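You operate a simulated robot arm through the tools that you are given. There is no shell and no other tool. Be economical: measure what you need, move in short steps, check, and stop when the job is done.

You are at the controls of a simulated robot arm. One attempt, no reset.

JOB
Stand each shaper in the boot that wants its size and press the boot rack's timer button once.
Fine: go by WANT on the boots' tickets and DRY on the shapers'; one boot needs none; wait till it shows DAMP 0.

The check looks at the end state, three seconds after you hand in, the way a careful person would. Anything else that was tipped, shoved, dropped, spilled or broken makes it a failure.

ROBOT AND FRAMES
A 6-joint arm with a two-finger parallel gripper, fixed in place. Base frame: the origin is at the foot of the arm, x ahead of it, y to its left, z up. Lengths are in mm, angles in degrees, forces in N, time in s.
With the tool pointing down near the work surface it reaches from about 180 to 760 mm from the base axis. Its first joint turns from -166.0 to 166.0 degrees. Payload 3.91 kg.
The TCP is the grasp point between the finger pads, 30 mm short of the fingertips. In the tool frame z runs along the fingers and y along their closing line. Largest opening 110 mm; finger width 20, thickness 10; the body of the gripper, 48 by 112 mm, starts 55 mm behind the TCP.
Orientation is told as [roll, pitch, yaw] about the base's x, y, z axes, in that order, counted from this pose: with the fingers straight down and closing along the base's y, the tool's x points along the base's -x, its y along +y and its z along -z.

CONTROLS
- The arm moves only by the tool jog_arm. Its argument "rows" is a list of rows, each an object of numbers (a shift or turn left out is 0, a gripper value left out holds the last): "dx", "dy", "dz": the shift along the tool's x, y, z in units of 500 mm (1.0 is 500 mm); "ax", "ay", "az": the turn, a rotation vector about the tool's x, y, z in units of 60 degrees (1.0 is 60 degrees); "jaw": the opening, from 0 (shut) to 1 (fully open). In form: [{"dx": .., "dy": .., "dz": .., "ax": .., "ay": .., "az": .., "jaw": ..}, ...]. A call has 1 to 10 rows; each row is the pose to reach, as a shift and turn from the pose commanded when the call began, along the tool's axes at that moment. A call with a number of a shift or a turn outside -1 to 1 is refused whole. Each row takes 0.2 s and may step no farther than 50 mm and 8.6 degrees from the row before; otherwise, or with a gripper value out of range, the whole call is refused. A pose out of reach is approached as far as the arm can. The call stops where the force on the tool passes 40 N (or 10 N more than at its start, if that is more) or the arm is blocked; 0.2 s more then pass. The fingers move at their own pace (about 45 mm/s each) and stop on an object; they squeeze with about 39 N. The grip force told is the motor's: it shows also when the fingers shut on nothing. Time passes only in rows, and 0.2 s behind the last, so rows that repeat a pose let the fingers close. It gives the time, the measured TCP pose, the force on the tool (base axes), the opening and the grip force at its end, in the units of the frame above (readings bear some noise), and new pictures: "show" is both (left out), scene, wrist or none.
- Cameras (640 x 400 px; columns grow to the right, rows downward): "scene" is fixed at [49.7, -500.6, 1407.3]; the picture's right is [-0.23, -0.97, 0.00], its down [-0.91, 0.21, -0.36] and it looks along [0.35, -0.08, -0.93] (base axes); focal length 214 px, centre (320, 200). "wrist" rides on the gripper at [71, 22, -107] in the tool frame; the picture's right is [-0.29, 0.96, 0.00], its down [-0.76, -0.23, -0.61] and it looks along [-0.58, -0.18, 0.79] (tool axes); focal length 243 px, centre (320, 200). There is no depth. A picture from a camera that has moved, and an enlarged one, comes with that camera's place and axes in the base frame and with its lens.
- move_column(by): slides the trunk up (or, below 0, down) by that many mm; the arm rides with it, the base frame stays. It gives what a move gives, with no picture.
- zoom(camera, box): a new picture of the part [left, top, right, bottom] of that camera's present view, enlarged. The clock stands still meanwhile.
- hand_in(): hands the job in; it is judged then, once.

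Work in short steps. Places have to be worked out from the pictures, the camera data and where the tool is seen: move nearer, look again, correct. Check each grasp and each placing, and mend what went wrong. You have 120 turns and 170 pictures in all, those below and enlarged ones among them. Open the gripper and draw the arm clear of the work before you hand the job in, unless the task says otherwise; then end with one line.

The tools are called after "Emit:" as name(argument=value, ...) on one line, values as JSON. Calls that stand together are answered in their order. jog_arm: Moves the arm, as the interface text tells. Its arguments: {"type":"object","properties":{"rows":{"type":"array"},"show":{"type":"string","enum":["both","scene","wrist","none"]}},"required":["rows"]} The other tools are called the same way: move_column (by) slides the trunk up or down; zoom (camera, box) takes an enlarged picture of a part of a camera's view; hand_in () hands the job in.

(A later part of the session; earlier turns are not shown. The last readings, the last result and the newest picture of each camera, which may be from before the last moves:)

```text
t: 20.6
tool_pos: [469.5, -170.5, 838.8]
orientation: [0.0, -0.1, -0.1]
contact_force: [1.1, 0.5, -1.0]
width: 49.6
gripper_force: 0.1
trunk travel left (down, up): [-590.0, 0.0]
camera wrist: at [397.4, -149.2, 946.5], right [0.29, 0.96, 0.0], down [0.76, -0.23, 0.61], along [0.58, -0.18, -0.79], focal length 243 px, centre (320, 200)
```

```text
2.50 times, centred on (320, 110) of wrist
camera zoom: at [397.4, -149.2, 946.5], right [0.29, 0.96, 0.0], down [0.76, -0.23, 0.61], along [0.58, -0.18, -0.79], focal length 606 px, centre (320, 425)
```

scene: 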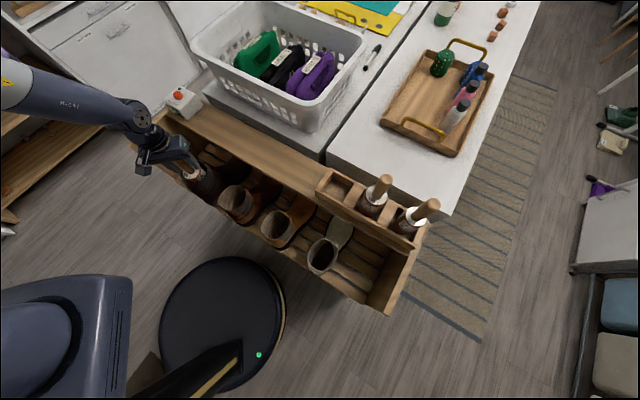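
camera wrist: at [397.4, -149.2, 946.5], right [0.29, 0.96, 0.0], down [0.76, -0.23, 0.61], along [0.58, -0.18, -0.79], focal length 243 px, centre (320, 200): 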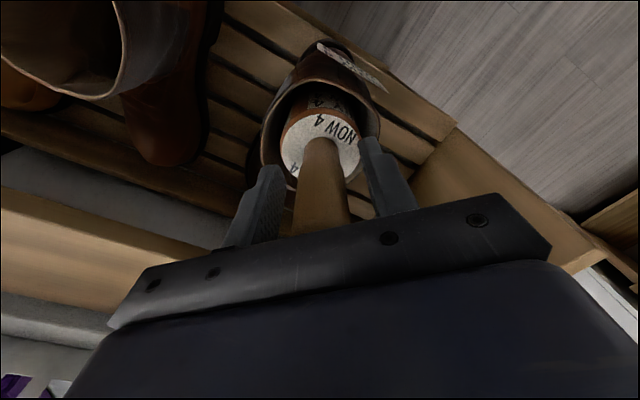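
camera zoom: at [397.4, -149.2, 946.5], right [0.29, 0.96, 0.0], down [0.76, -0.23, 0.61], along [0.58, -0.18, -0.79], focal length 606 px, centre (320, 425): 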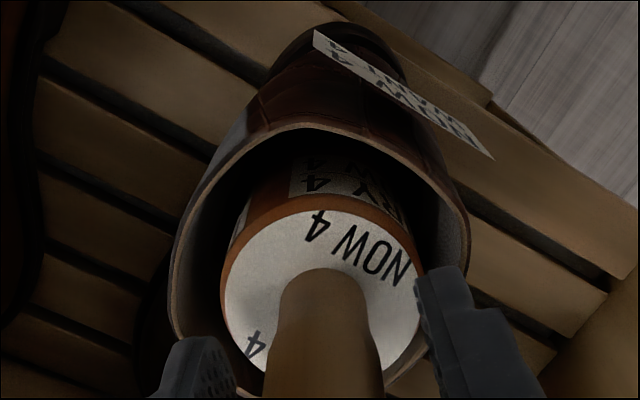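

Released; I rise straight up to view how it stands.

Emit:
jog_arm(rows=[{"dz": -0.06}, {"dz": -0.14}, {"dz": -0.24}, {"dz": -0.34}, {"dz": -0.42}, {"dz": -0.5}, {"dz": -0.58}, {"dz": -0.58}])

Emit:
zoom(camera="wrist", box=[250, 20, 410, 180])

Emit:
zoom(camera="scene", box=[148, 120, 244, 220])

```text
t: 22.4
tool_pos: [467.1, -172.3, 1129.0]
orientation: [0.0, -0.2, 0.0]
contact_force: [-0.5, 0.7, -0.2]
width: 49.7
gripper_force: 0.0
trunk travel left (down, up): [-590.0, 0.0]
camera wrist: at [395.1, -150.1, 1236.6], right [0.29, 0.96, 0.0], down [0.76, -0.23, 0.61], along [0.59, -0.18, -0.79], focal length 243 px, centre (320, 200)
```

scene: 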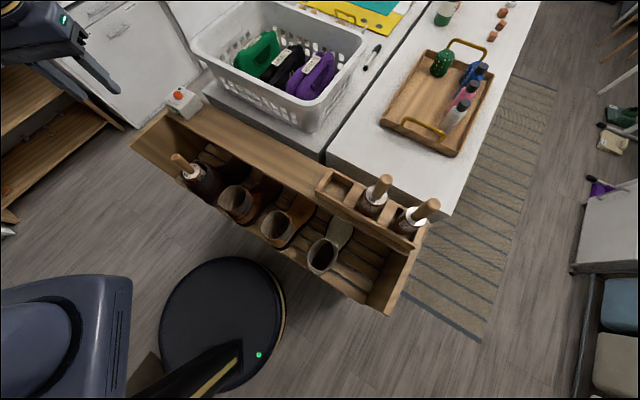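
wrist: 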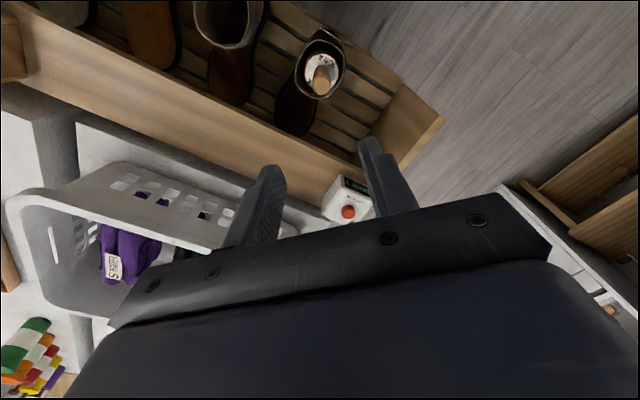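

```text
2.50 times, centred on (330, 100) of wrist
camera zoom: at [395.1, -150.1, 1236.6], right [0.29, 0.96, 0.0], down [0.76, -0.23, 0.61], along [0.59, -0.18, -0.79], focal length 606 px, centre (295, 450)
```

zoom: 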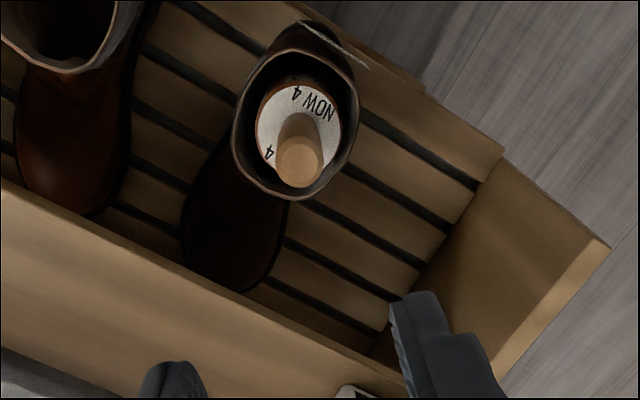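

```text
4.00 times, centred on (196, 170) of scene
camera zoom: at [49.7, -500.6, 1407.3], right [-0.23, -0.97, 0.0], down [-0.91, 0.21, -0.36], along [0.35, -0.08, -0.93], focal length 858 px, centre (816, 320)
```

zoom: 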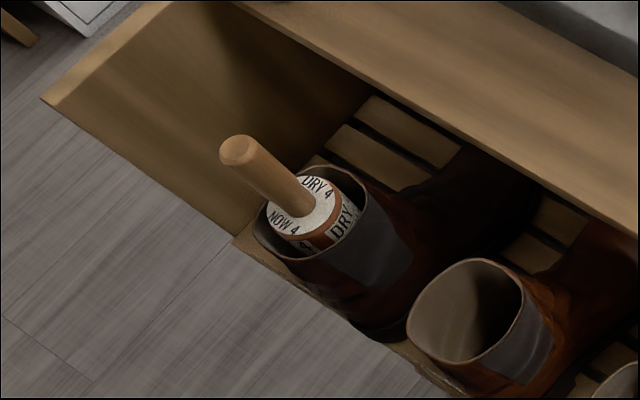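

Shaper 4 stands upright in D (lean ≈3°). Now to shaper 3 at (203,-667): first leg of the traverse.

Emit:
jog_arm(rows=[{"dx": 0.044, "dy": -0.0825, "jaw": 0.6}, {"dx": 0.088, "dy": -0.165}, {"dx": 0.132, "dy": -0.2475}, {"dx": 0.176, "dy": -0.33}, {"dx": 0.22, "dy": -0.4125}, {"dx": 0.264, "dy": -0.495}, {"dx": 0.308, "dy": -0.5775}, {"dx": 0.352, "dy": -0.66}, {"dx": 0.396, "dy": -0.7425, "dz": 0.03}, {"dx": 0.44, "dy": -0.825, "dz": 0.06}], show="none")

Emit:
jog_arm(rows=[{"dx": 0.044, "dy": -0.0825, "dz": 0.02}, {"dx": 0.088, "dy": -0.165, "dz": 0.03}, {"dx": 0.088, "dy": -0.165, "dz": 0.03}])

```text
t: 24.6
tool_pos: [247.5, -584.0, 1097.4]
orientation: [0.0, -0.2, 0.1]
contact_force: [0.8, 0.0, 0.0]
width: 66.2
gripper_force: 0.1
trunk travel left (down, up): [-590.0, 0.0]
```

```text
t: 25.4
tool_pos: [204.2, -666.0, 1082.3]
orientation: [0.0, -0.3, 0.1]
contact_force: [-0.1, -0.1, -0.2]
width: 66.2
gripper_force: 0.2
trunk travel left (down, up): [-590.0, 0.0]
camera wrist: at [132.5, -643.6, 1190.7], right [0.29, 0.96, 0.0], down [0.76, -0.23, 0.61], along [0.59, -0.18, -0.79], focal length 243 px, centre (320, 200)
```

scene: 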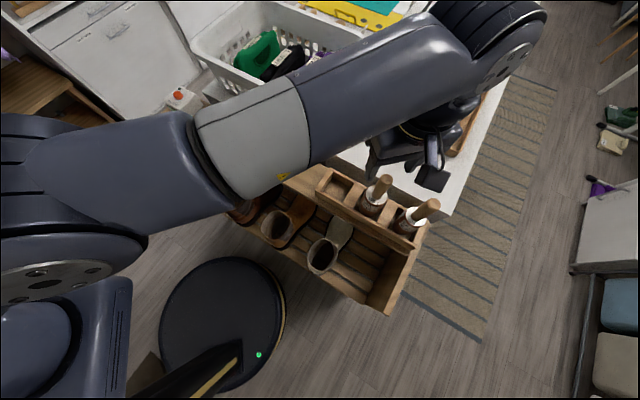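
wrist: 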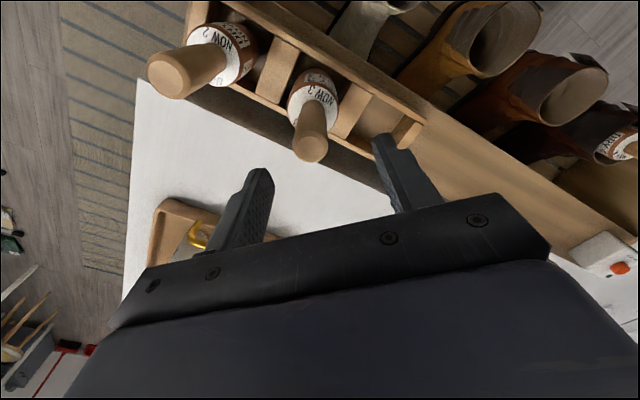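

Handle 3 at ≈(203,-671). Descend to TCP z≈1000 and close.

Emit:
jog_arm(rows=[{"dx": 0.002, "dy": -0.009}, {"dx": 0.002, "dy": -0.009, "dz": 0.08}, {"dx": 0.002, "dy": -0.009, "dz": 0.165}, {"dx": 0.002, "dy": -0.009, "dz": 0.165, "jaw": 0}, {"dx": 0.002, "dy": -0.009, "dz": 0.165}, {"dx": 0.002, "dy": -0.009, "dz": 0.165}, {"dx": 0.002, "dy": -0.009, "dz": 0.165}])

```text
t: 27.0
tool_pos: [204.2, -669.1, 998.7]
orientation: [-0.1, -0.2, 0.1]
contact_force: [-0.1, -0.6, 0.1]
width: 25.1
gripper_force: 38.9
trunk travel left (down, up): [-590.0, 0.0]
camera wrist: at [132.1, -648.4, 1107.3], right [0.29, 0.96, 0.0], down [0.76, -0.23, 0.61], along [0.58, -0.18, -0.79], focal length 243 px, centre (320, 200)
```

scene: 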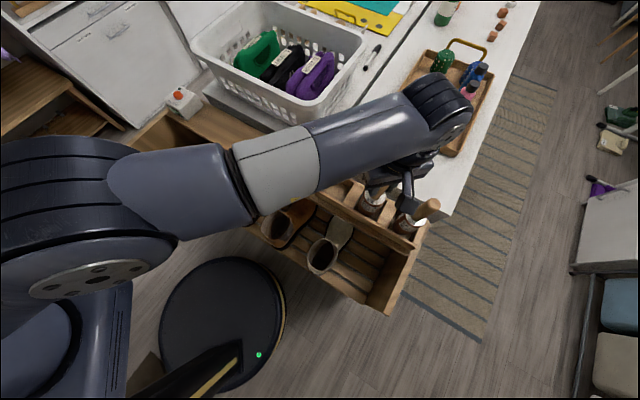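
wrist: 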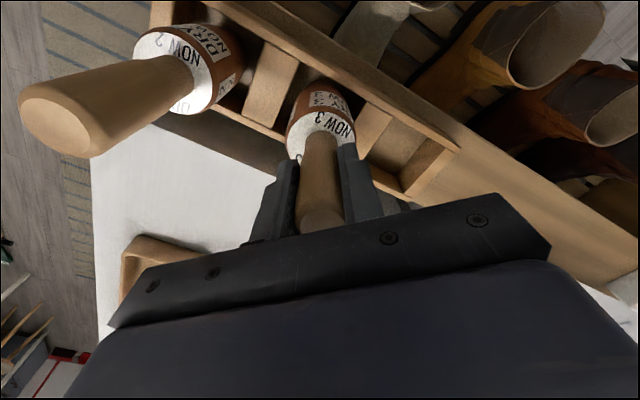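

Gripped. Lift 100 mm, then carry to a standoff near boot B while rising.

Emit:
jog_arm(rows=[{"dz": -0.03}, {"dz": -0.1}, {"dz": -0.17}, {"dz": -0.2}, {"dz": -0.22, "dx": 0.006, "dy": 0.08}, {"dz": -0.25, "dx": 0.013, "dy": 0.16}, {"dz": -0.28, "dx": 0.019, "dy": 0.24}, {"dz": -0.3, "dx": 0.026, "dy": 0.3}, {"dz": -0.3, "dx": 0.026, "dy": 0.3}])

```text
t: 29.0
tool_pos: [189.6, -520.4, 1152.2]
orientation: [-0.1, -0.2, 0.0]
contact_force: [0.5, 0.1, -0.9]
width: 24.7
gripper_force: 38.7
out of reach, approached as far as the arm can: row 4
trunk travel left (down, up): [-590.0, 0.0]
camera wrist: at [117.5, -499.1, 1260.1], right [0.29, 0.96, 0.0], down [0.76, -0.23, 0.61], along [0.59, -0.18, -0.79], focal length 243 px, centre (320, 200)
```

scene: 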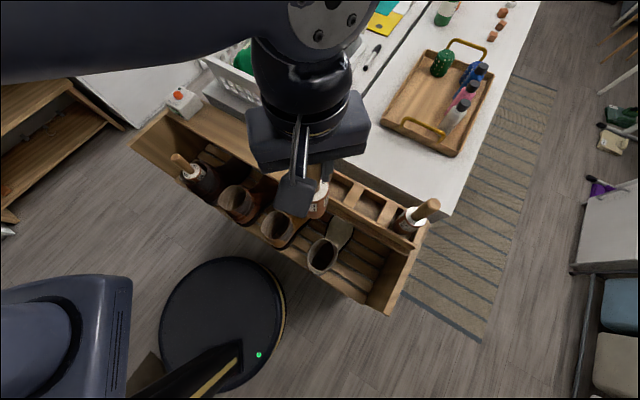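
wrist: 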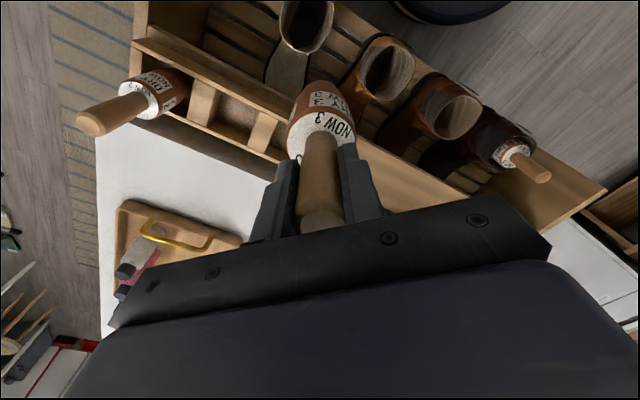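

Now I measure boot B's rim in both views.

Emit:
zoom(camera="wrist", box=[336, 25, 432, 115])

Emit:
zoom(camera="scene", box=[250, 200, 314, 250])

Emit:
zoom(camera="scene", box=[300, 225, 364, 275])

Emit:
zoom(camera="wrist", box=[260, 0, 356, 60])

```text
4.44 times, centred on (384, 70) of wrist
camera zoom: at [117.5, -499.1, 1260.1], right [0.29, 0.96, 0.0], down [0.76, -0.23, 0.61], along [0.59, -0.18, -0.79], focal length 1078 px, centre (36, 778)
```

zoom: 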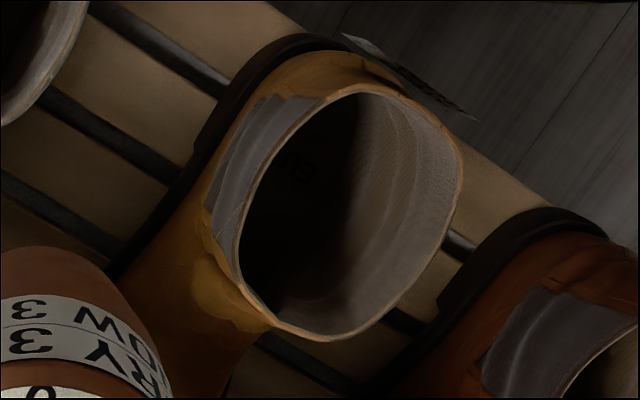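

```text
8.00 times, centred on (282, 225) of scene
camera zoom: at [49.7, -500.6, 1407.3], right [-0.23, -0.97, 0.0], down [-0.91, 0.21, -0.36], along [0.35, -0.08, -0.93], focal length 1716 px, centre (624, 0)
```

zoom: 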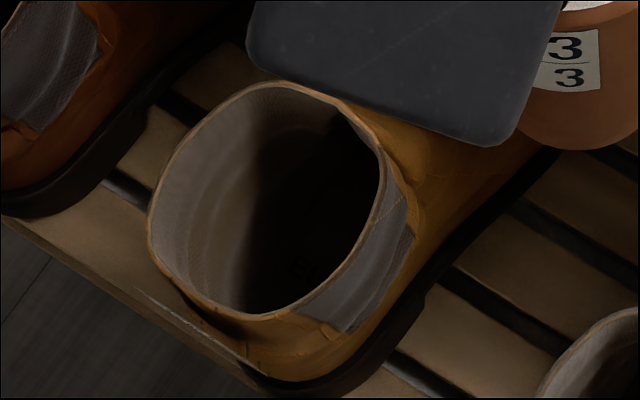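

```text
8.00 times, centred on (332, 250) of scene
camera zoom: at [49.7, -500.6, 1407.3], right [-0.23, -0.97, 0.0], down [-0.91, 0.21, -0.36], along [0.35, -0.08, -0.93], focal length 1716 px, centre (224, -200)
```

zoom: 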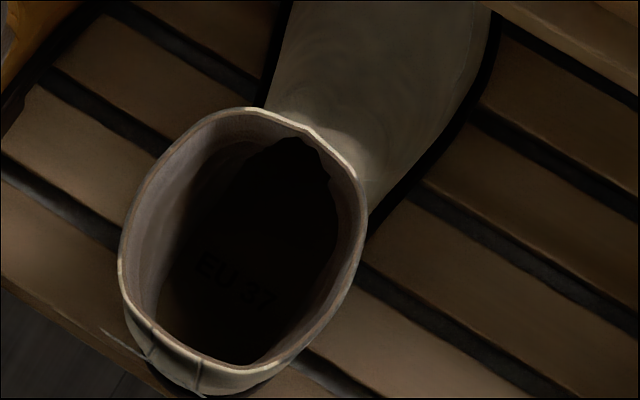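

```text
6.67 times, centred on (308, 30) of wrist
camera zoom: at [117.5, -499.1, 1260.1], right [0.29, 0.96, 0.0], down [0.76, -0.23, 0.61], along [0.59, -0.18, -0.79], focal length 1618 px, centre (400, 1333)
```

zoom: 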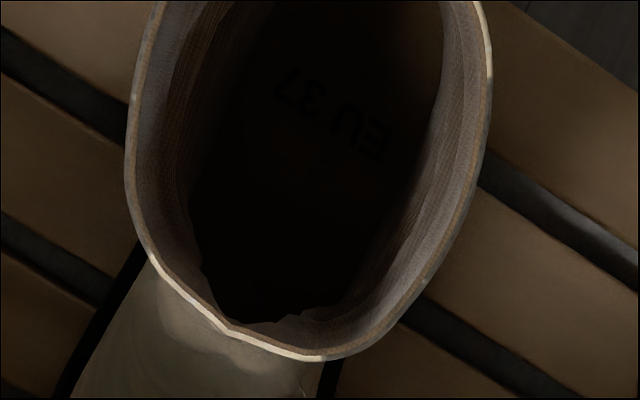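

B's rim centre ≈(234,-407), A's ≈(118,-524). Move over B (aim (233,-405)) and lower to just above the rim.

Emit:
jog_arm(rows=[{"dx": -0.029, "dy": 0.077}, {"dx": -0.058, "dy": 0.154}, {"dx": -0.087, "dy": 0.231}, {"dx": -0.087, "dy": 0.231, "dz": 0.08}, {"dx": -0.087, "dy": 0.231, "dz": 0.16}, {"dx": -0.087, "dy": 0.231, "dz": 0.24}, {"dx": -0.087, "dy": 0.231, "dz": 0.31}, {"dx": -0.087, "dy": 0.231, "dz": 0.31}])

Emit:
zoom(camera="scene", box=[224, 160, 320, 260])

Emit:
zoom(camera="wrist", box=[260, 20, 388, 180])

```text
t: 30.8
tool_pos: [233.6, -404.9, 993.3]
orientation: [-0.1, -0.2, 0.0]
contact_force: [-0.1, -0.2, -1.2]
width: 24.6
gripper_force: 38.8
trunk travel left (down, up): [-590.0, 0.0]
camera wrist: at [162.5, -383.4, 1101.7], right [0.29, 0.96, 0.0], down [0.76, -0.23, 0.61], along [0.59, -0.18, -0.79], focal length 243 px, centre (320, 200)
```

scene: 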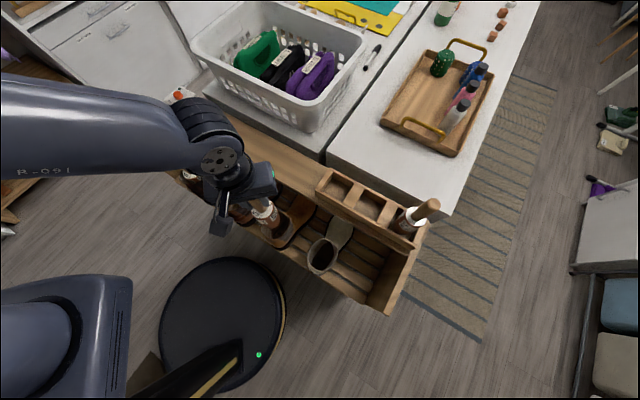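
wrist: 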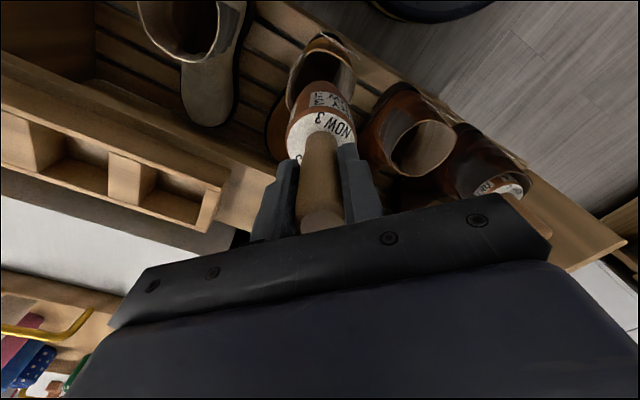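

```text
4.00 times, centred on (272, 210) of scene
camera zoom: at [49.7, -500.6, 1407.3], right [-0.23, -0.97, 0.0], down [-0.91, 0.21, -0.36], along [0.35, -0.08, -0.93], focal length 858 px, centre (512, 160)
```

zoom: 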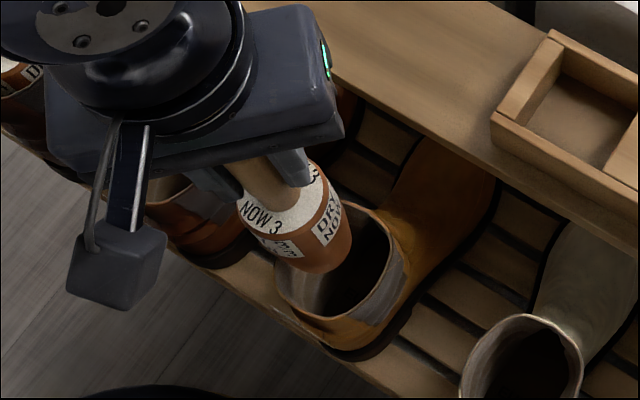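

```text
2.50 times, centred on (324, 100) of wrist
camera zoom: at [162.5, -383.4, 1101.7], right [0.29, 0.96, 0.0], down [0.76, -0.23, 0.61], along [0.59, -0.18, -0.79], focal length 606 px, centre (310, 450)
```

zoom: 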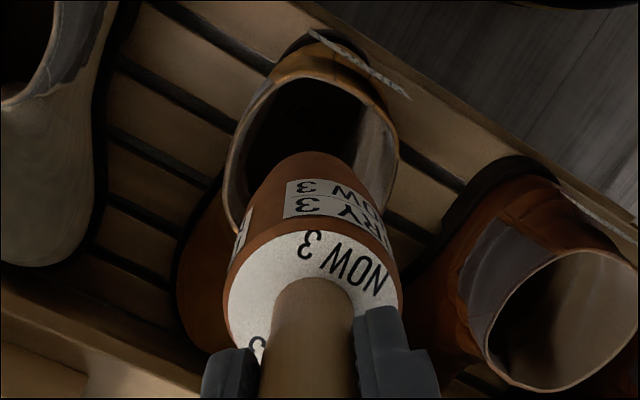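

Aligned like D was. Lower 110 mm, then slowly to contact.

Emit:
jog_arm(rows=[{"dz": 0.04}, {"dz": 0.08}, {"dz": 0.12}, {"dz": 0.16}, {"dz": 0.2}, {"dz": 0.23}])

Emit:
zoom(camera="wrist", box=[250, 30, 390, 190])

```text
t: 32.2
tool_pos: [234.2, -404.2, 881.3]
orientation: [-0.1, -0.2, 0.1]
contact_force: [0.0, -0.6, -2.1]
width: 24.9
gripper_force: 39.2
trunk travel left (down, up): [-590.0, 0.0]
camera wrist: at [162.0, -382.7, 988.6], right [0.29, 0.96, 0.0], down [0.76, -0.23, 0.61], along [0.59, -0.18, -0.79], focal length 243 px, centre (320, 200)
```

scene: 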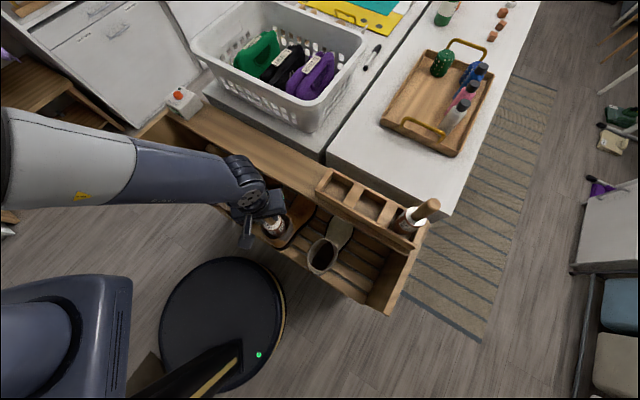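
wrist: 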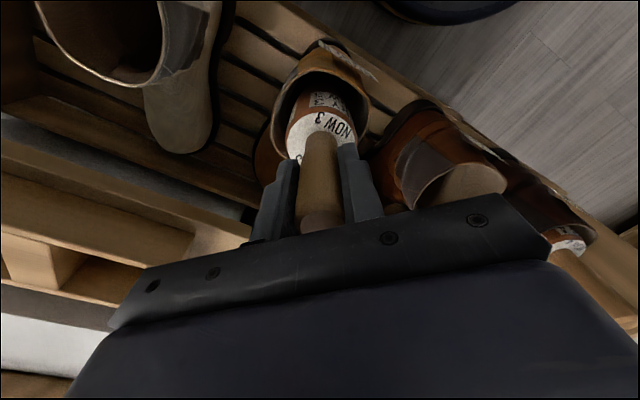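

```text
2.50 times, centred on (320, 110) of wrist
camera zoom: at [162.0, -382.7, 988.6], right [0.29, 0.96, 0.0], down [0.76, -0.23, 0.61], along [0.59, -0.18, -0.79], focal length 606 px, centre (320, 425)
```

zoom: 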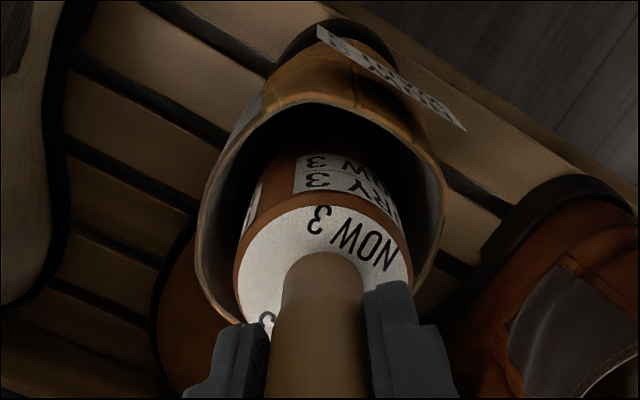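

Emit:
jog_arm(rows=[{"dz": 0.016}, {"dz": 0.032}, {"dz": 0.048}, {"dz": 0.064}, {"dz": 0.076}, {"dz": 0.088}, {"dz": 0.1}])

Emit:
zoom(camera="wrist", box=[250, 30, 390, 190])

```text
t: 33.3
tool_pos: [233.4, -406.1, 850.1]
orientation: [-0.4, -0.4, 0.0]
contact_force: [-2.5, 6.7, 27.9]
width: 25.0
gripper_force: 39.0
trunk travel left (down, up): [-590.0, 0.0]
stopped in row 5: the force on the tool passed its limit (the readings are from after the stop); the commanded pose is now the measured one
camera wrist: at [162.1, -382.8, 957.9], right [0.29, 0.96, 0.0], down [0.76, -0.23, 0.61], along [0.59, -0.18, -0.79], focal length 243 px, centre (320, 200)
```

scene: 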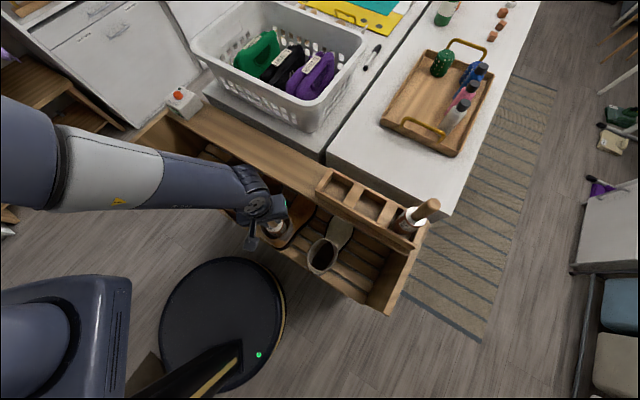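
wrist: 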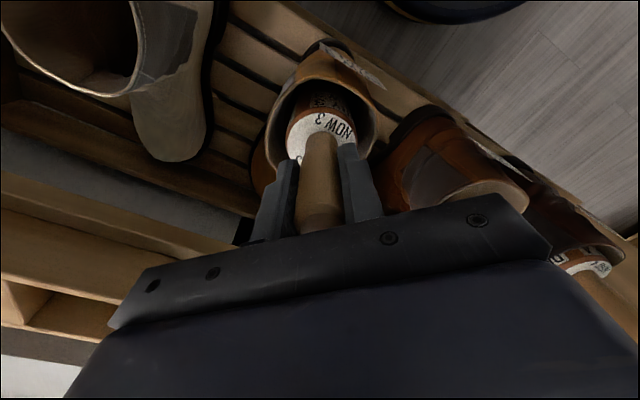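

```text
2.50 times, centred on (320, 110) of wrist
camera zoom: at [162.1, -382.8, 957.9], right [0.29, 0.96, 0.0], down [0.76, -0.23, 0.61], along [0.59, -0.18, -0.79], focal length 606 px, centre (320, 425)
```

zoom: 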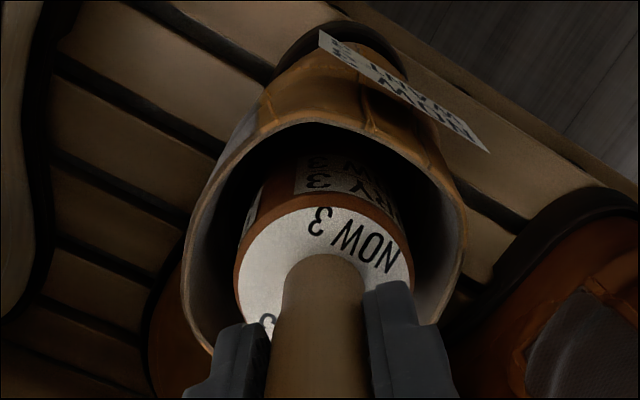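

Contact came 11 mm higher than in D with a heelward push: likely touching the instep side. I lift 5 mm, shift 7 mm heelward, and lower again.

Emit:
jog_arm(rows=[{"dz": -0.012}, {"dz": -0.012, "dx": 0.01, "dy": 0.01}, {"dz": 0.0, "dx": 0.01, "dy": 0.01}, {"dz": 0.01, "dx": 0.01, "dy": 0.01}, {"dz": 0.02, "dx": 0.01, "dy": 0.01}, {"dz": 0.03, "dx": 0.01, "dy": 0.01}, {"dz": 0.04, "dx": 0.01, "dy": 0.01}])

Emit:
zoom(camera="wrist", box=[250, 30, 390, 190])

```text
t: 34.4
tool_pos: [229.3, -400.1, 846.6]
orientation: [-0.4, -0.5, 0.0]
contact_force: [-1.5, 6.0, 26.8]
width: 24.5
gripper_force: 38.8
trunk travel left (down, up): [-590.0, 0.0]
stopped in row 5: the force on the tool passed its limit (the readings are from after the stop); the commanded pose is now the measured one
camera wrist: at [157.3, -379.1, 954.3], right [0.29, 0.96, -0.01], down [0.75, -0.22, 0.62], along [0.59, -0.18, -0.79], focal length 243 px, centre (320, 200)
```

scene: 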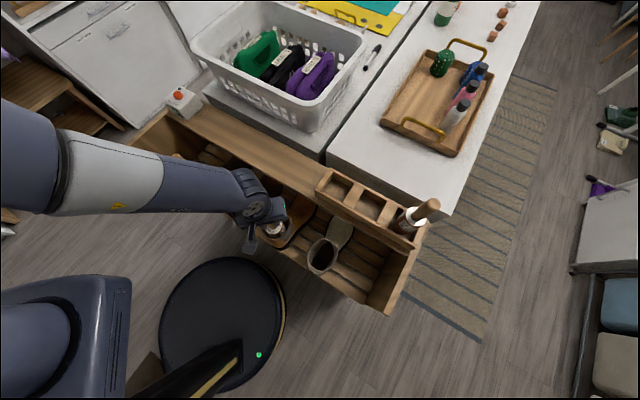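
wrist: 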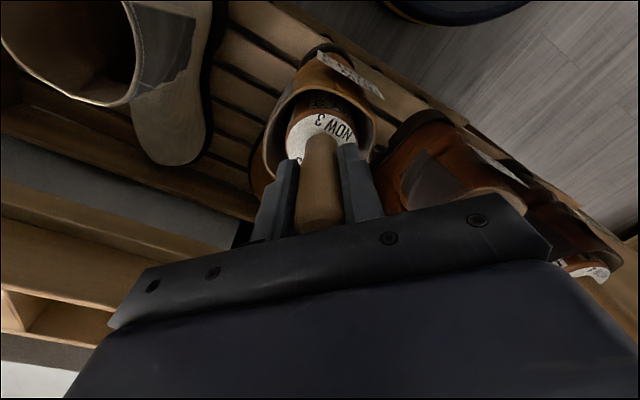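

```text
2.50 times, centred on (320, 110) of wrist
camera zoom: at [157.3, -379.1, 954.3], right [0.29, 0.96, -0.01], down [0.75, -0.22, 0.62], along [0.59, -0.18, -0.79], focal length 606 px, centre (320, 425)
```

zoom: 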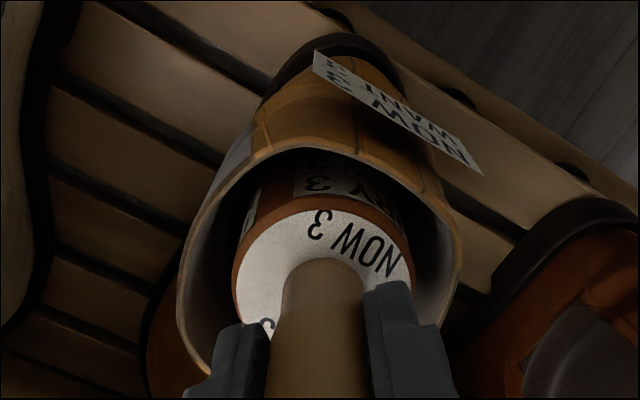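

Contact again at 847, so this is probably the insole (sloped slightly). I relax 1 mm and release to see how it settles.

Emit:
jog_arm(rows=[{"dz": -0.003, "dx": -0.004, "dy": -0.004}, {"dz": -0.003, "dx": -0.004, "dy": -0.004, "jaw": 0.4}, {"dz": -0.003, "dx": -0.004, "dy": -0.004}, {"dz": -0.003, "dx": -0.004, "dy": -0.004}, {"dz": -0.003, "dx": -0.004, "dy": -0.004}], show="wrist")

Emit:
zoom(camera="wrist", box=[250, 30, 390, 190])

Emit:
zoom(camera="scene", box=[234, 170, 330, 270])

```text
t: 35.6
tool_pos: [233.4, -405.3, 846.3]
orientation: [-0.4, -0.4, 0.0]
contact_force: [1.1, 0.1, 0.2]
width: 44.1
gripper_force: 0.0
trunk travel left (down, up): [-590.0, 0.0]
camera wrist: at [160.5, -382.7, 953.8], right [0.29, 0.96, -0.01], down [0.76, -0.23, 0.62], along [0.59, -0.18, -0.79], focal length 243 px, centre (320, 200)
```

wrist: 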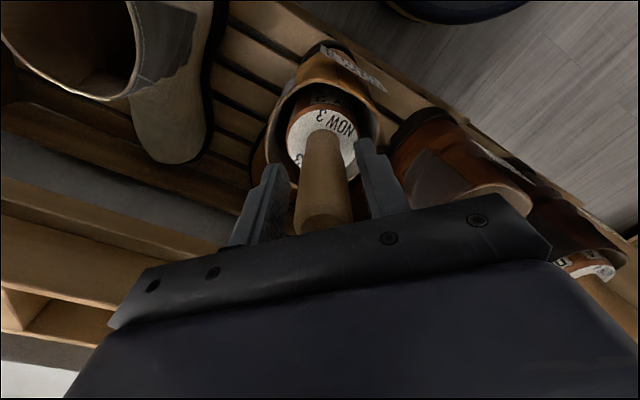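

```text
2.50 times, centred on (320, 110) of wrist
camera zoom: at [160.5, -382.7, 953.8], right [0.29, 0.96, -0.01], down [0.76, -0.23, 0.62], along [0.59, -0.18, -0.79], focal length 606 px, centre (320, 425)
```

zoom: 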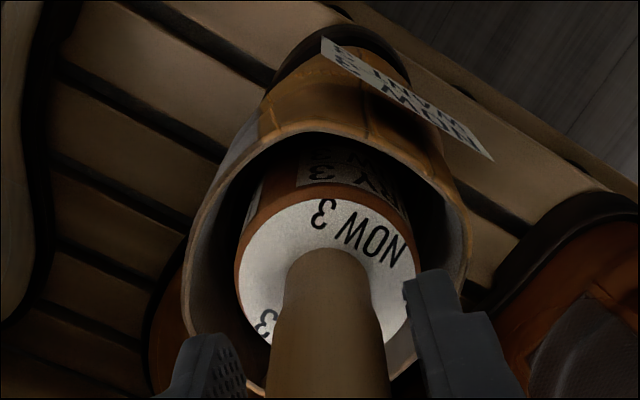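

```text
4.00 times, centred on (282, 220) of scene
camera zoom: at [49.7, -500.6, 1407.3], right [-0.23, -0.97, 0.0], down [-0.91, 0.21, -0.36], along [0.35, -0.08, -0.93], focal length 858 px, centre (472, 120)
```

zoom: 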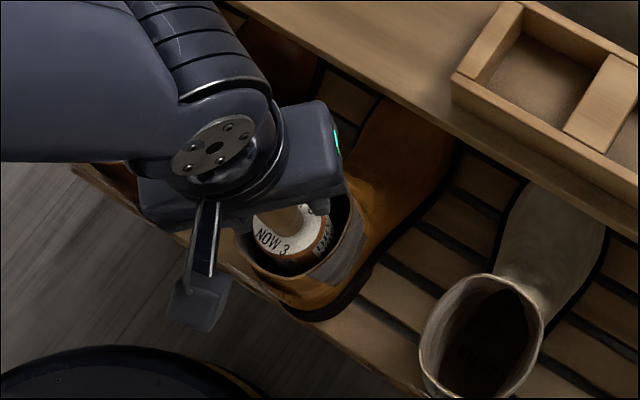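

It stays put. Rise straight up and check how it stands.

Emit:
jog_arm(rows=[{"dz": -0.06}, {"dz": -0.14}, {"dz": -0.24}, {"dz": -0.34}, {"dz": -0.42}, {"dz": -0.5}, {"dz": -0.58}, {"dz": -0.58}])

Emit:
zoom(camera="wrist", box=[250, 20, 410, 180])

Emit:
zoom(camera="scene", box=[234, 170, 330, 270])

```text
t: 37.4
tool_pos: [229.6, -402.4, 1139.5]
orientation: [-0.5, -0.4, 0.1]
contact_force: [-0.2, -0.1, 0.1]
width: 44.2
gripper_force: 0.2
trunk travel left (down, up): [-590.0, 0.0]
camera wrist: at [157.3, -379.1, 1245.3], right [0.29, 0.96, -0.01], down [0.76, -0.23, 0.62], along [0.59, -0.18, -0.79], focal length 243 px, centre (320, 200)
```

scene: 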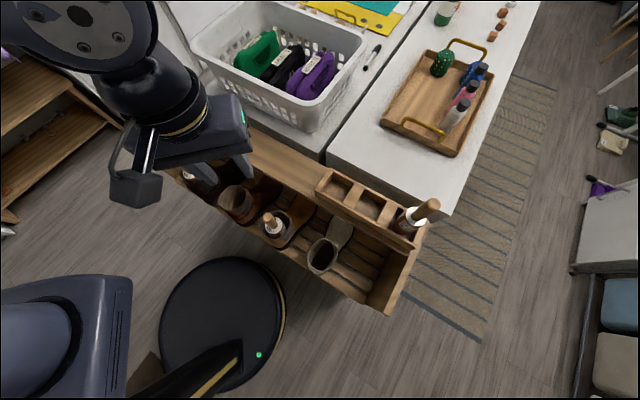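
wrist: 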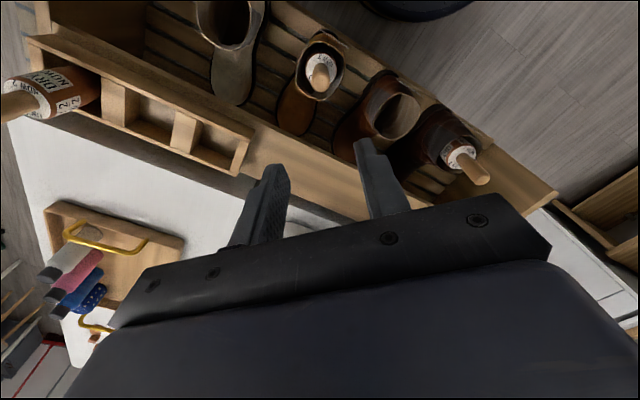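

```text
2.50 times, centred on (330, 100) of wrist
camera zoom: at [157.3, -379.1, 1245.3], right [0.29, 0.96, -0.01], down [0.76, -0.23, 0.62], along [0.59, -0.18, -0.79], focal length 606 px, centre (295, 450)
```

zoom: 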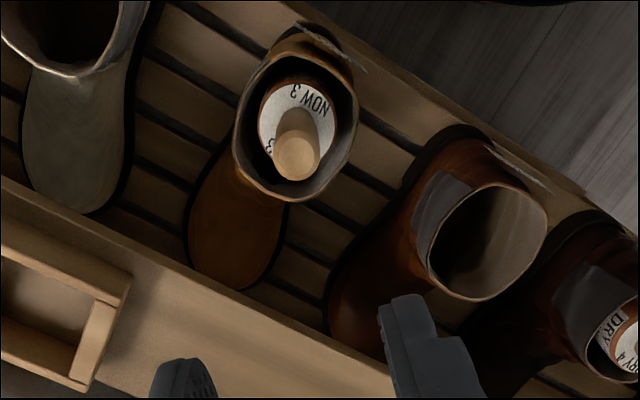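

```text
4.00 times, centred on (282, 220) of scene
camera zoom: at [49.7, -500.6, 1407.3], right [-0.23, -0.97, 0.0], down [-0.91, 0.21, -0.36], along [0.35, -0.08, -0.93], focal length 858 px, centre (472, 120)
```

zoom: 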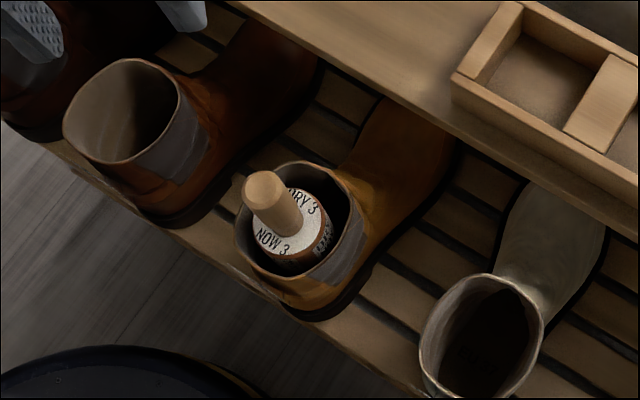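

Shaper 3 stands well in B. Shaper 2 is at radius ~748, past vertical reach, so I'll use a yaw of −80° with a small outward tilt. First rotate while moving to a clear spot.

Emit:
jog_arm(rows=[{"dx": 0.008, "dy": -0.04, "az": 0.1225, "jaw": 0.6}, {"dx": 0.016, "dy": -0.08, "az": 0.245}, {"dx": 0.024, "dy": -0.12, "az": 0.3675}, {"dx": 0.032, "dy": -0.16, "az": 0.49}, {"dx": 0.04, "dy": -0.2, "az": 0.6125}, {"dx": 0.048, "dy": -0.24, "az": 0.735}, {"dx": 0.056, "dy": -0.28, "az": 0.8575}, {"dx": 0.06, "dy": -0.32, "az": 0.98}, {"dx": 0.06, "dy": -0.32, "az": 0.98}], show="none")

Emit:
jog_arm(rows=[{"az": 0.12}, {"az": 0.24}, {"az": 0.353}, {"az": 0.353}])

```text
t: 39.4
tool_pos: [199.7, -562.8, 1136.4]
orientation: [0.1, -0.6, -58.9]
contact_force: [0.0, -0.4, -0.9]
width: 66.0
gripper_force: 0.1
trunk travel left (down, up): [-590.0, 0.0]
```

```text
t: 40.4
tool_pos: [201.4, -562.5, 1137.2]
orientation: [0.3, -0.7, -80.1]
contact_force: [1.0, -0.4, -0.3]
width: 66.1
gripper_force: 0.0
trunk travel left (down, up): [-590.0, 0.0]
camera wrist: at [208.1, -487.9, 1245.3], right [0.99, -0.12, 0.01], down [-0.1, -0.78, 0.61], along [-0.07, -0.61, -0.79], focal length 243 px, centre (320, 200)
```

scene: 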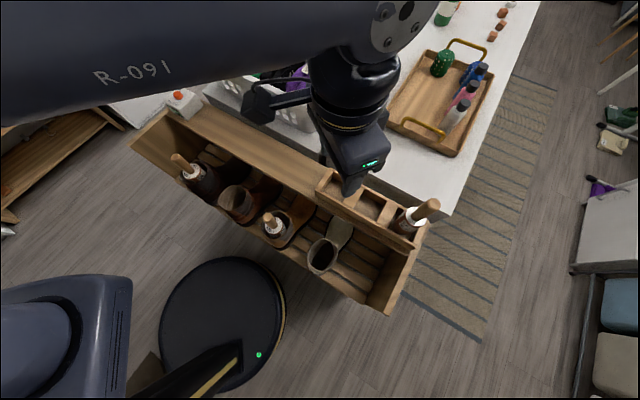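
wrist: 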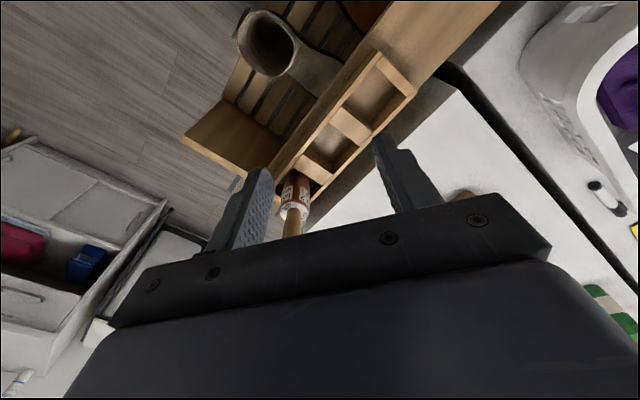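

Now tilt outward by 16° while moving to a point inward of shaper 2 at handle height (116,-640,1000).

Emit:
jog_arm(rows=[{"ay": -0.07, "dx": -0.025, "dy": -0.039, "dz": 0.05}, {"ay": -0.14, "dx": -0.05, "dy": -0.078, "dz": 0.11}, {"ay": -0.21, "dx": -0.074, "dy": -0.117, "dz": 0.165}, {"ay": -0.2667, "dx": -0.099, "dy": -0.156, "dz": 0.22}, {"ay": -0.2667, "dx": -0.124, "dy": -0.195, "dz": 0.274}, {"ay": -0.2667, "dx": -0.124, "dy": -0.195, "dz": 0.274}])

```text
t: 41.8
tool_pos: [114.5, -643.7, 999.1]
orientation: [0.5, -16.6, -80.2]
contact_force: [-0.1, -0.3, -0.3]
width: 66.0
gripper_force: 0.0
trunk travel left (down, up): [-590.0, 0.0]
camera wrist: at [119.3, -542.6, 1083.3], right [0.99, -0.11, 0.09], down [-0.14, -0.59, 0.8], along [-0.03, -0.8, -0.6], focal length 243 px, centre (320, 200)
```

scene: 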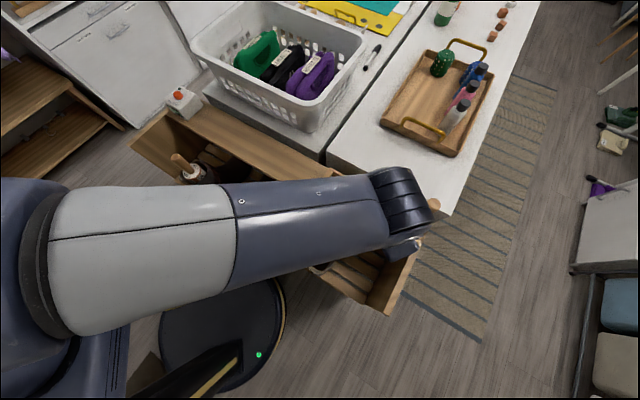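
wrist: 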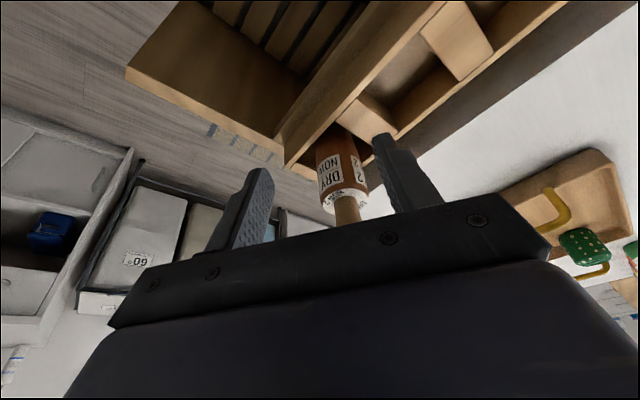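

Handle 2 appears at x≈135–137, y≈-736. I slide outward 60 % of the way at constant height, then check.

Emit:
jog_arm(rows=[{"dx": -0.054, "dy": 0.003, "dz": 0.016}, {"dx": -0.109, "dy": 0.006, "dz": 0.032}, {"dx": -0.109, "dy": 0.006, "dz": 0.032}], show="wrist")

Emit:
zoom(camera="wrist", box=[240, 100, 460, 250])

```text
t: 42.6
tool_pos: [129.9, -699.7, 999.1]
orientation: [0.4, -16.5, -80.1]
contact_force: [-0.2, 0.2, -0.3]
width: 66.1
gripper_force: 0.0
trunk travel left (down, up): [-590.0, 0.0]
camera wrist: at [132.5, -598.5, 1083.1], right [0.99, -0.11, 0.09], down [-0.13, -0.59, 0.8], along [-0.03, -0.8, -0.6], focal length 243 px, centre (320, 200)
```

wrist: 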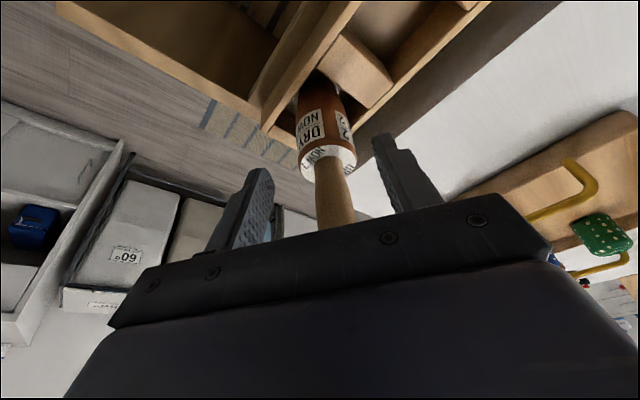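

```text
2.67 times, centred on (350, 175) of wrist
camera zoom: at [132.5, -598.5, 1083.1], right [0.99, -0.11, 0.09], down [-0.13, -0.59, 0.8], along [-0.03, -0.8, -0.6], focal length 647 px, centre (240, 267)
```

zoom: 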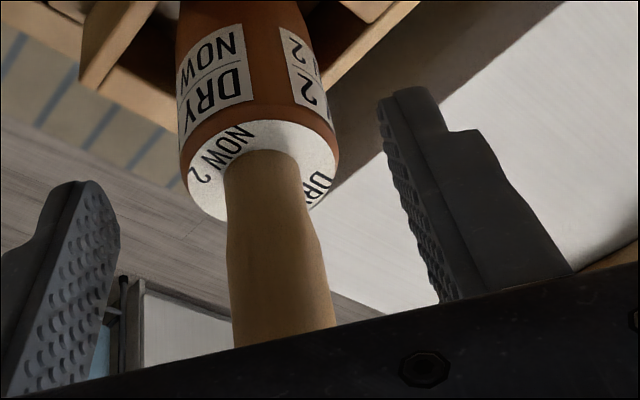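

Handle axis ≈(136.5,-733). Slide the remaining 35 mm outward and close.

Emit:
jog_arm(rows=[{"dx": -0.034, "dz": 0.01}, {"dx": -0.067, "dz": 0.02}, {"dx": -0.067, "dz": 0.02}, {"dx": -0.067, "dz": 0.02, "jaw": 0}, {"dx": -0.067, "dz": 0.02}, {"dx": -0.067, "dz": 0.02}, {"dx": -0.067, "dz": 0.02}])

Emit:
zoom(camera="wrist", box=[240, 100, 460, 250])

```text
t: 44.2
tool_pos: [134.8, -732.9, 999.2]
orientation: [0.3, -16.6, -80.0]
contact_force: [0.0, -0.4, -0.1]
width: 24.7
gripper_force: 39.1
trunk travel left (down, up): [-590.0, 0.0]
camera wrist: at [138.0, -632.1, 1083.4], right [0.99, -0.11, 0.09], down [-0.14, -0.59, 0.8], along [-0.03, -0.8, -0.6], focal length 243 px, centre (320, 200)
```

scene: 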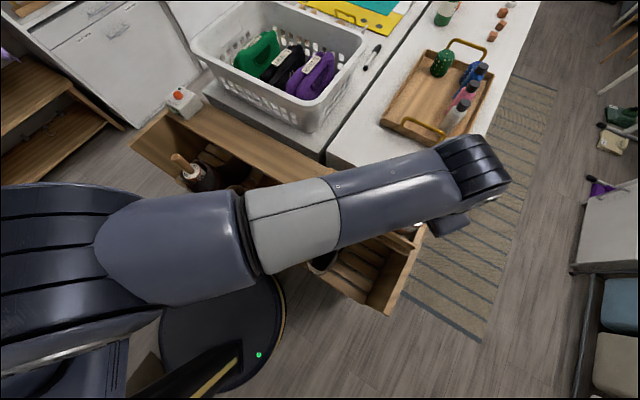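
wrist: 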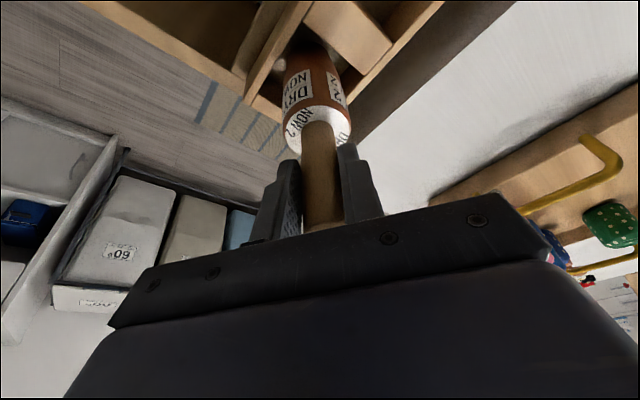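

```text
2.67 times, centred on (350, 175) of wrist
camera zoom: at [138.0, -632.1, 1083.4], right [0.99, -0.11, 0.09], down [-0.14, -0.59, 0.8], along [-0.03, -0.8, -0.6], focal length 647 px, centre (240, 267)
```

zoom: 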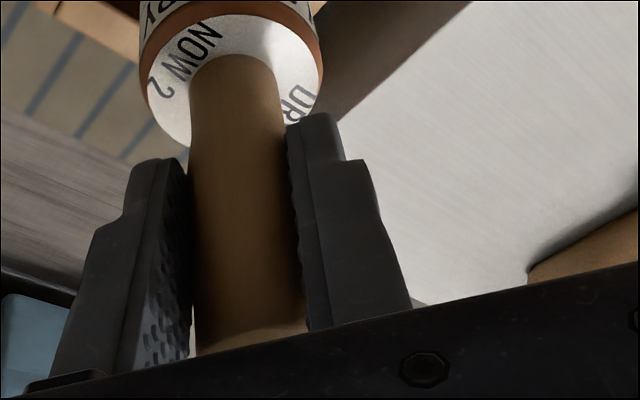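

Gripped. Lift vertically 40 mm first, watching for the reach limit.

Emit:
jog_arm(rows=[{"dx": -0.0115, "dz": -0.0383}, {"dx": -0.023, "dz": -0.0766}, {"dx": -0.023, "dz": -0.0766}], show="wrist")

```text
t: 45.0
tool_pos: [134.8, -731.9, 1039.6]
orientation: [0.4, -16.6, -80.1]
contact_force: [0.1, 0.3, -1.4]
width: 24.8
gripper_force: 39.4
trunk travel left (down, up): [-590.0, 0.0]
camera wrist: at [138.2, -631.6, 1122.7], right [0.99, -0.11, 0.09], down [-0.14, -0.59, 0.8], along [-0.03, -0.8, -0.6], focal length 243 px, centre (320, 200)
```

wrist: 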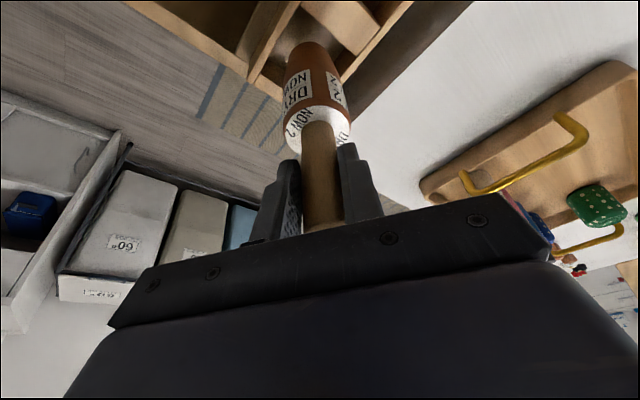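

No drift. Lift 50 mm more.

Emit:
jog_arm(rows=[{"dx": -0.0115, "dz": -0.0383}, {"dx": -0.02, "dz": -0.067}, {"dx": -0.0287, "dz": -0.0958}, {"dx": -0.0287, "dz": -0.0958}], show="wrist")

```text
t: 46.0
tool_pos: [135.0, -732.2, 1090.1]
orientation: [0.4, -16.6, -80.1]
contact_force: [-0.3, 0.4, -1.5]
width: 24.7
gripper_force: 39.1
trunk travel left (down, up): [-590.0, 0.0]
camera wrist: at [137.8, -631.4, 1173.8], right [0.99, -0.11, 0.09], down [-0.13, -0.59, 0.8], along [-0.03, -0.8, -0.6], focal length 243 px, centre (320, 200)
```

wrist: 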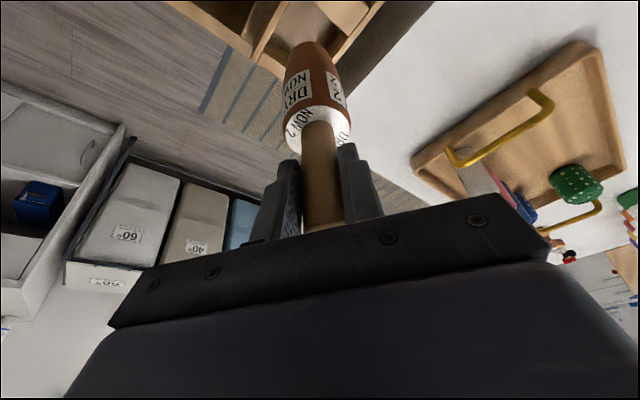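

Clear of the holder. Carry horizontally to above boot A (aim (117,-522)).

Emit:
jog_arm(rows=[{"dx": 0.0807, "dy": 0.0074, "dz": -0.0241}, {"dx": 0.1614, "dy": 0.0148, "dz": -0.0482}, {"dx": 0.2421, "dy": 0.0222, "dz": -0.0722}, {"dx": 0.3228, "dy": 0.0296, "dz": -0.0963}, {"dx": 0.4035, "dy": 0.037, "dz": -0.1204}, {"dx": 0.4035, "dy": 0.037, "dz": -0.1204}])

```text
t: 47.4
tool_pos: [117.3, -520.5, 1089.2]
orientation: [0.4, -16.6, -80.1]
contact_force: [-0.3, 0.2, -2.1]
width: 24.7
gripper_force: 38.6
trunk travel left (down, up): [-590.0, 0.0]
camera wrist: at [120.0, -419.6, 1172.6], right [0.99, -0.11, 0.09], down [-0.13, -0.59, 0.8], along [-0.03, -0.8, -0.6], focal length 243 px, centre (320, 200)
```

scene: 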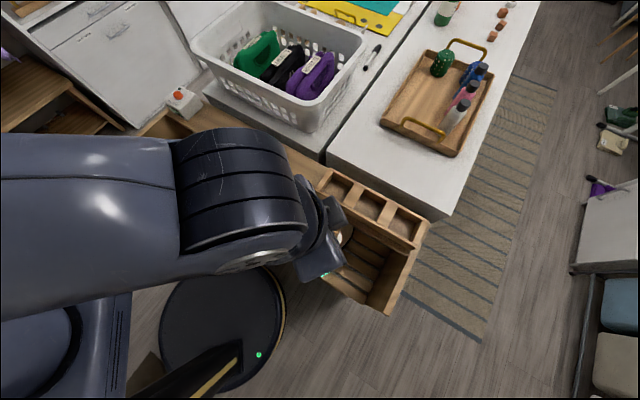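
wrist: 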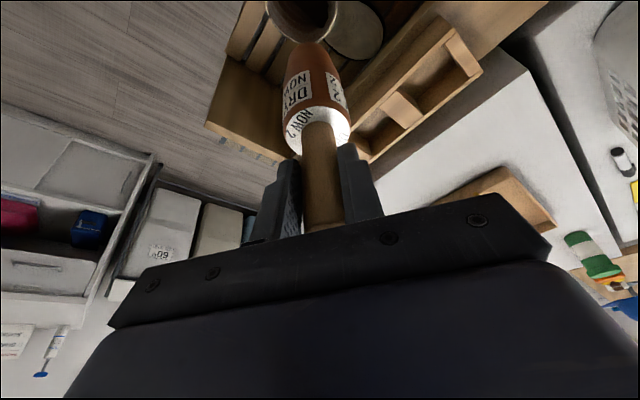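

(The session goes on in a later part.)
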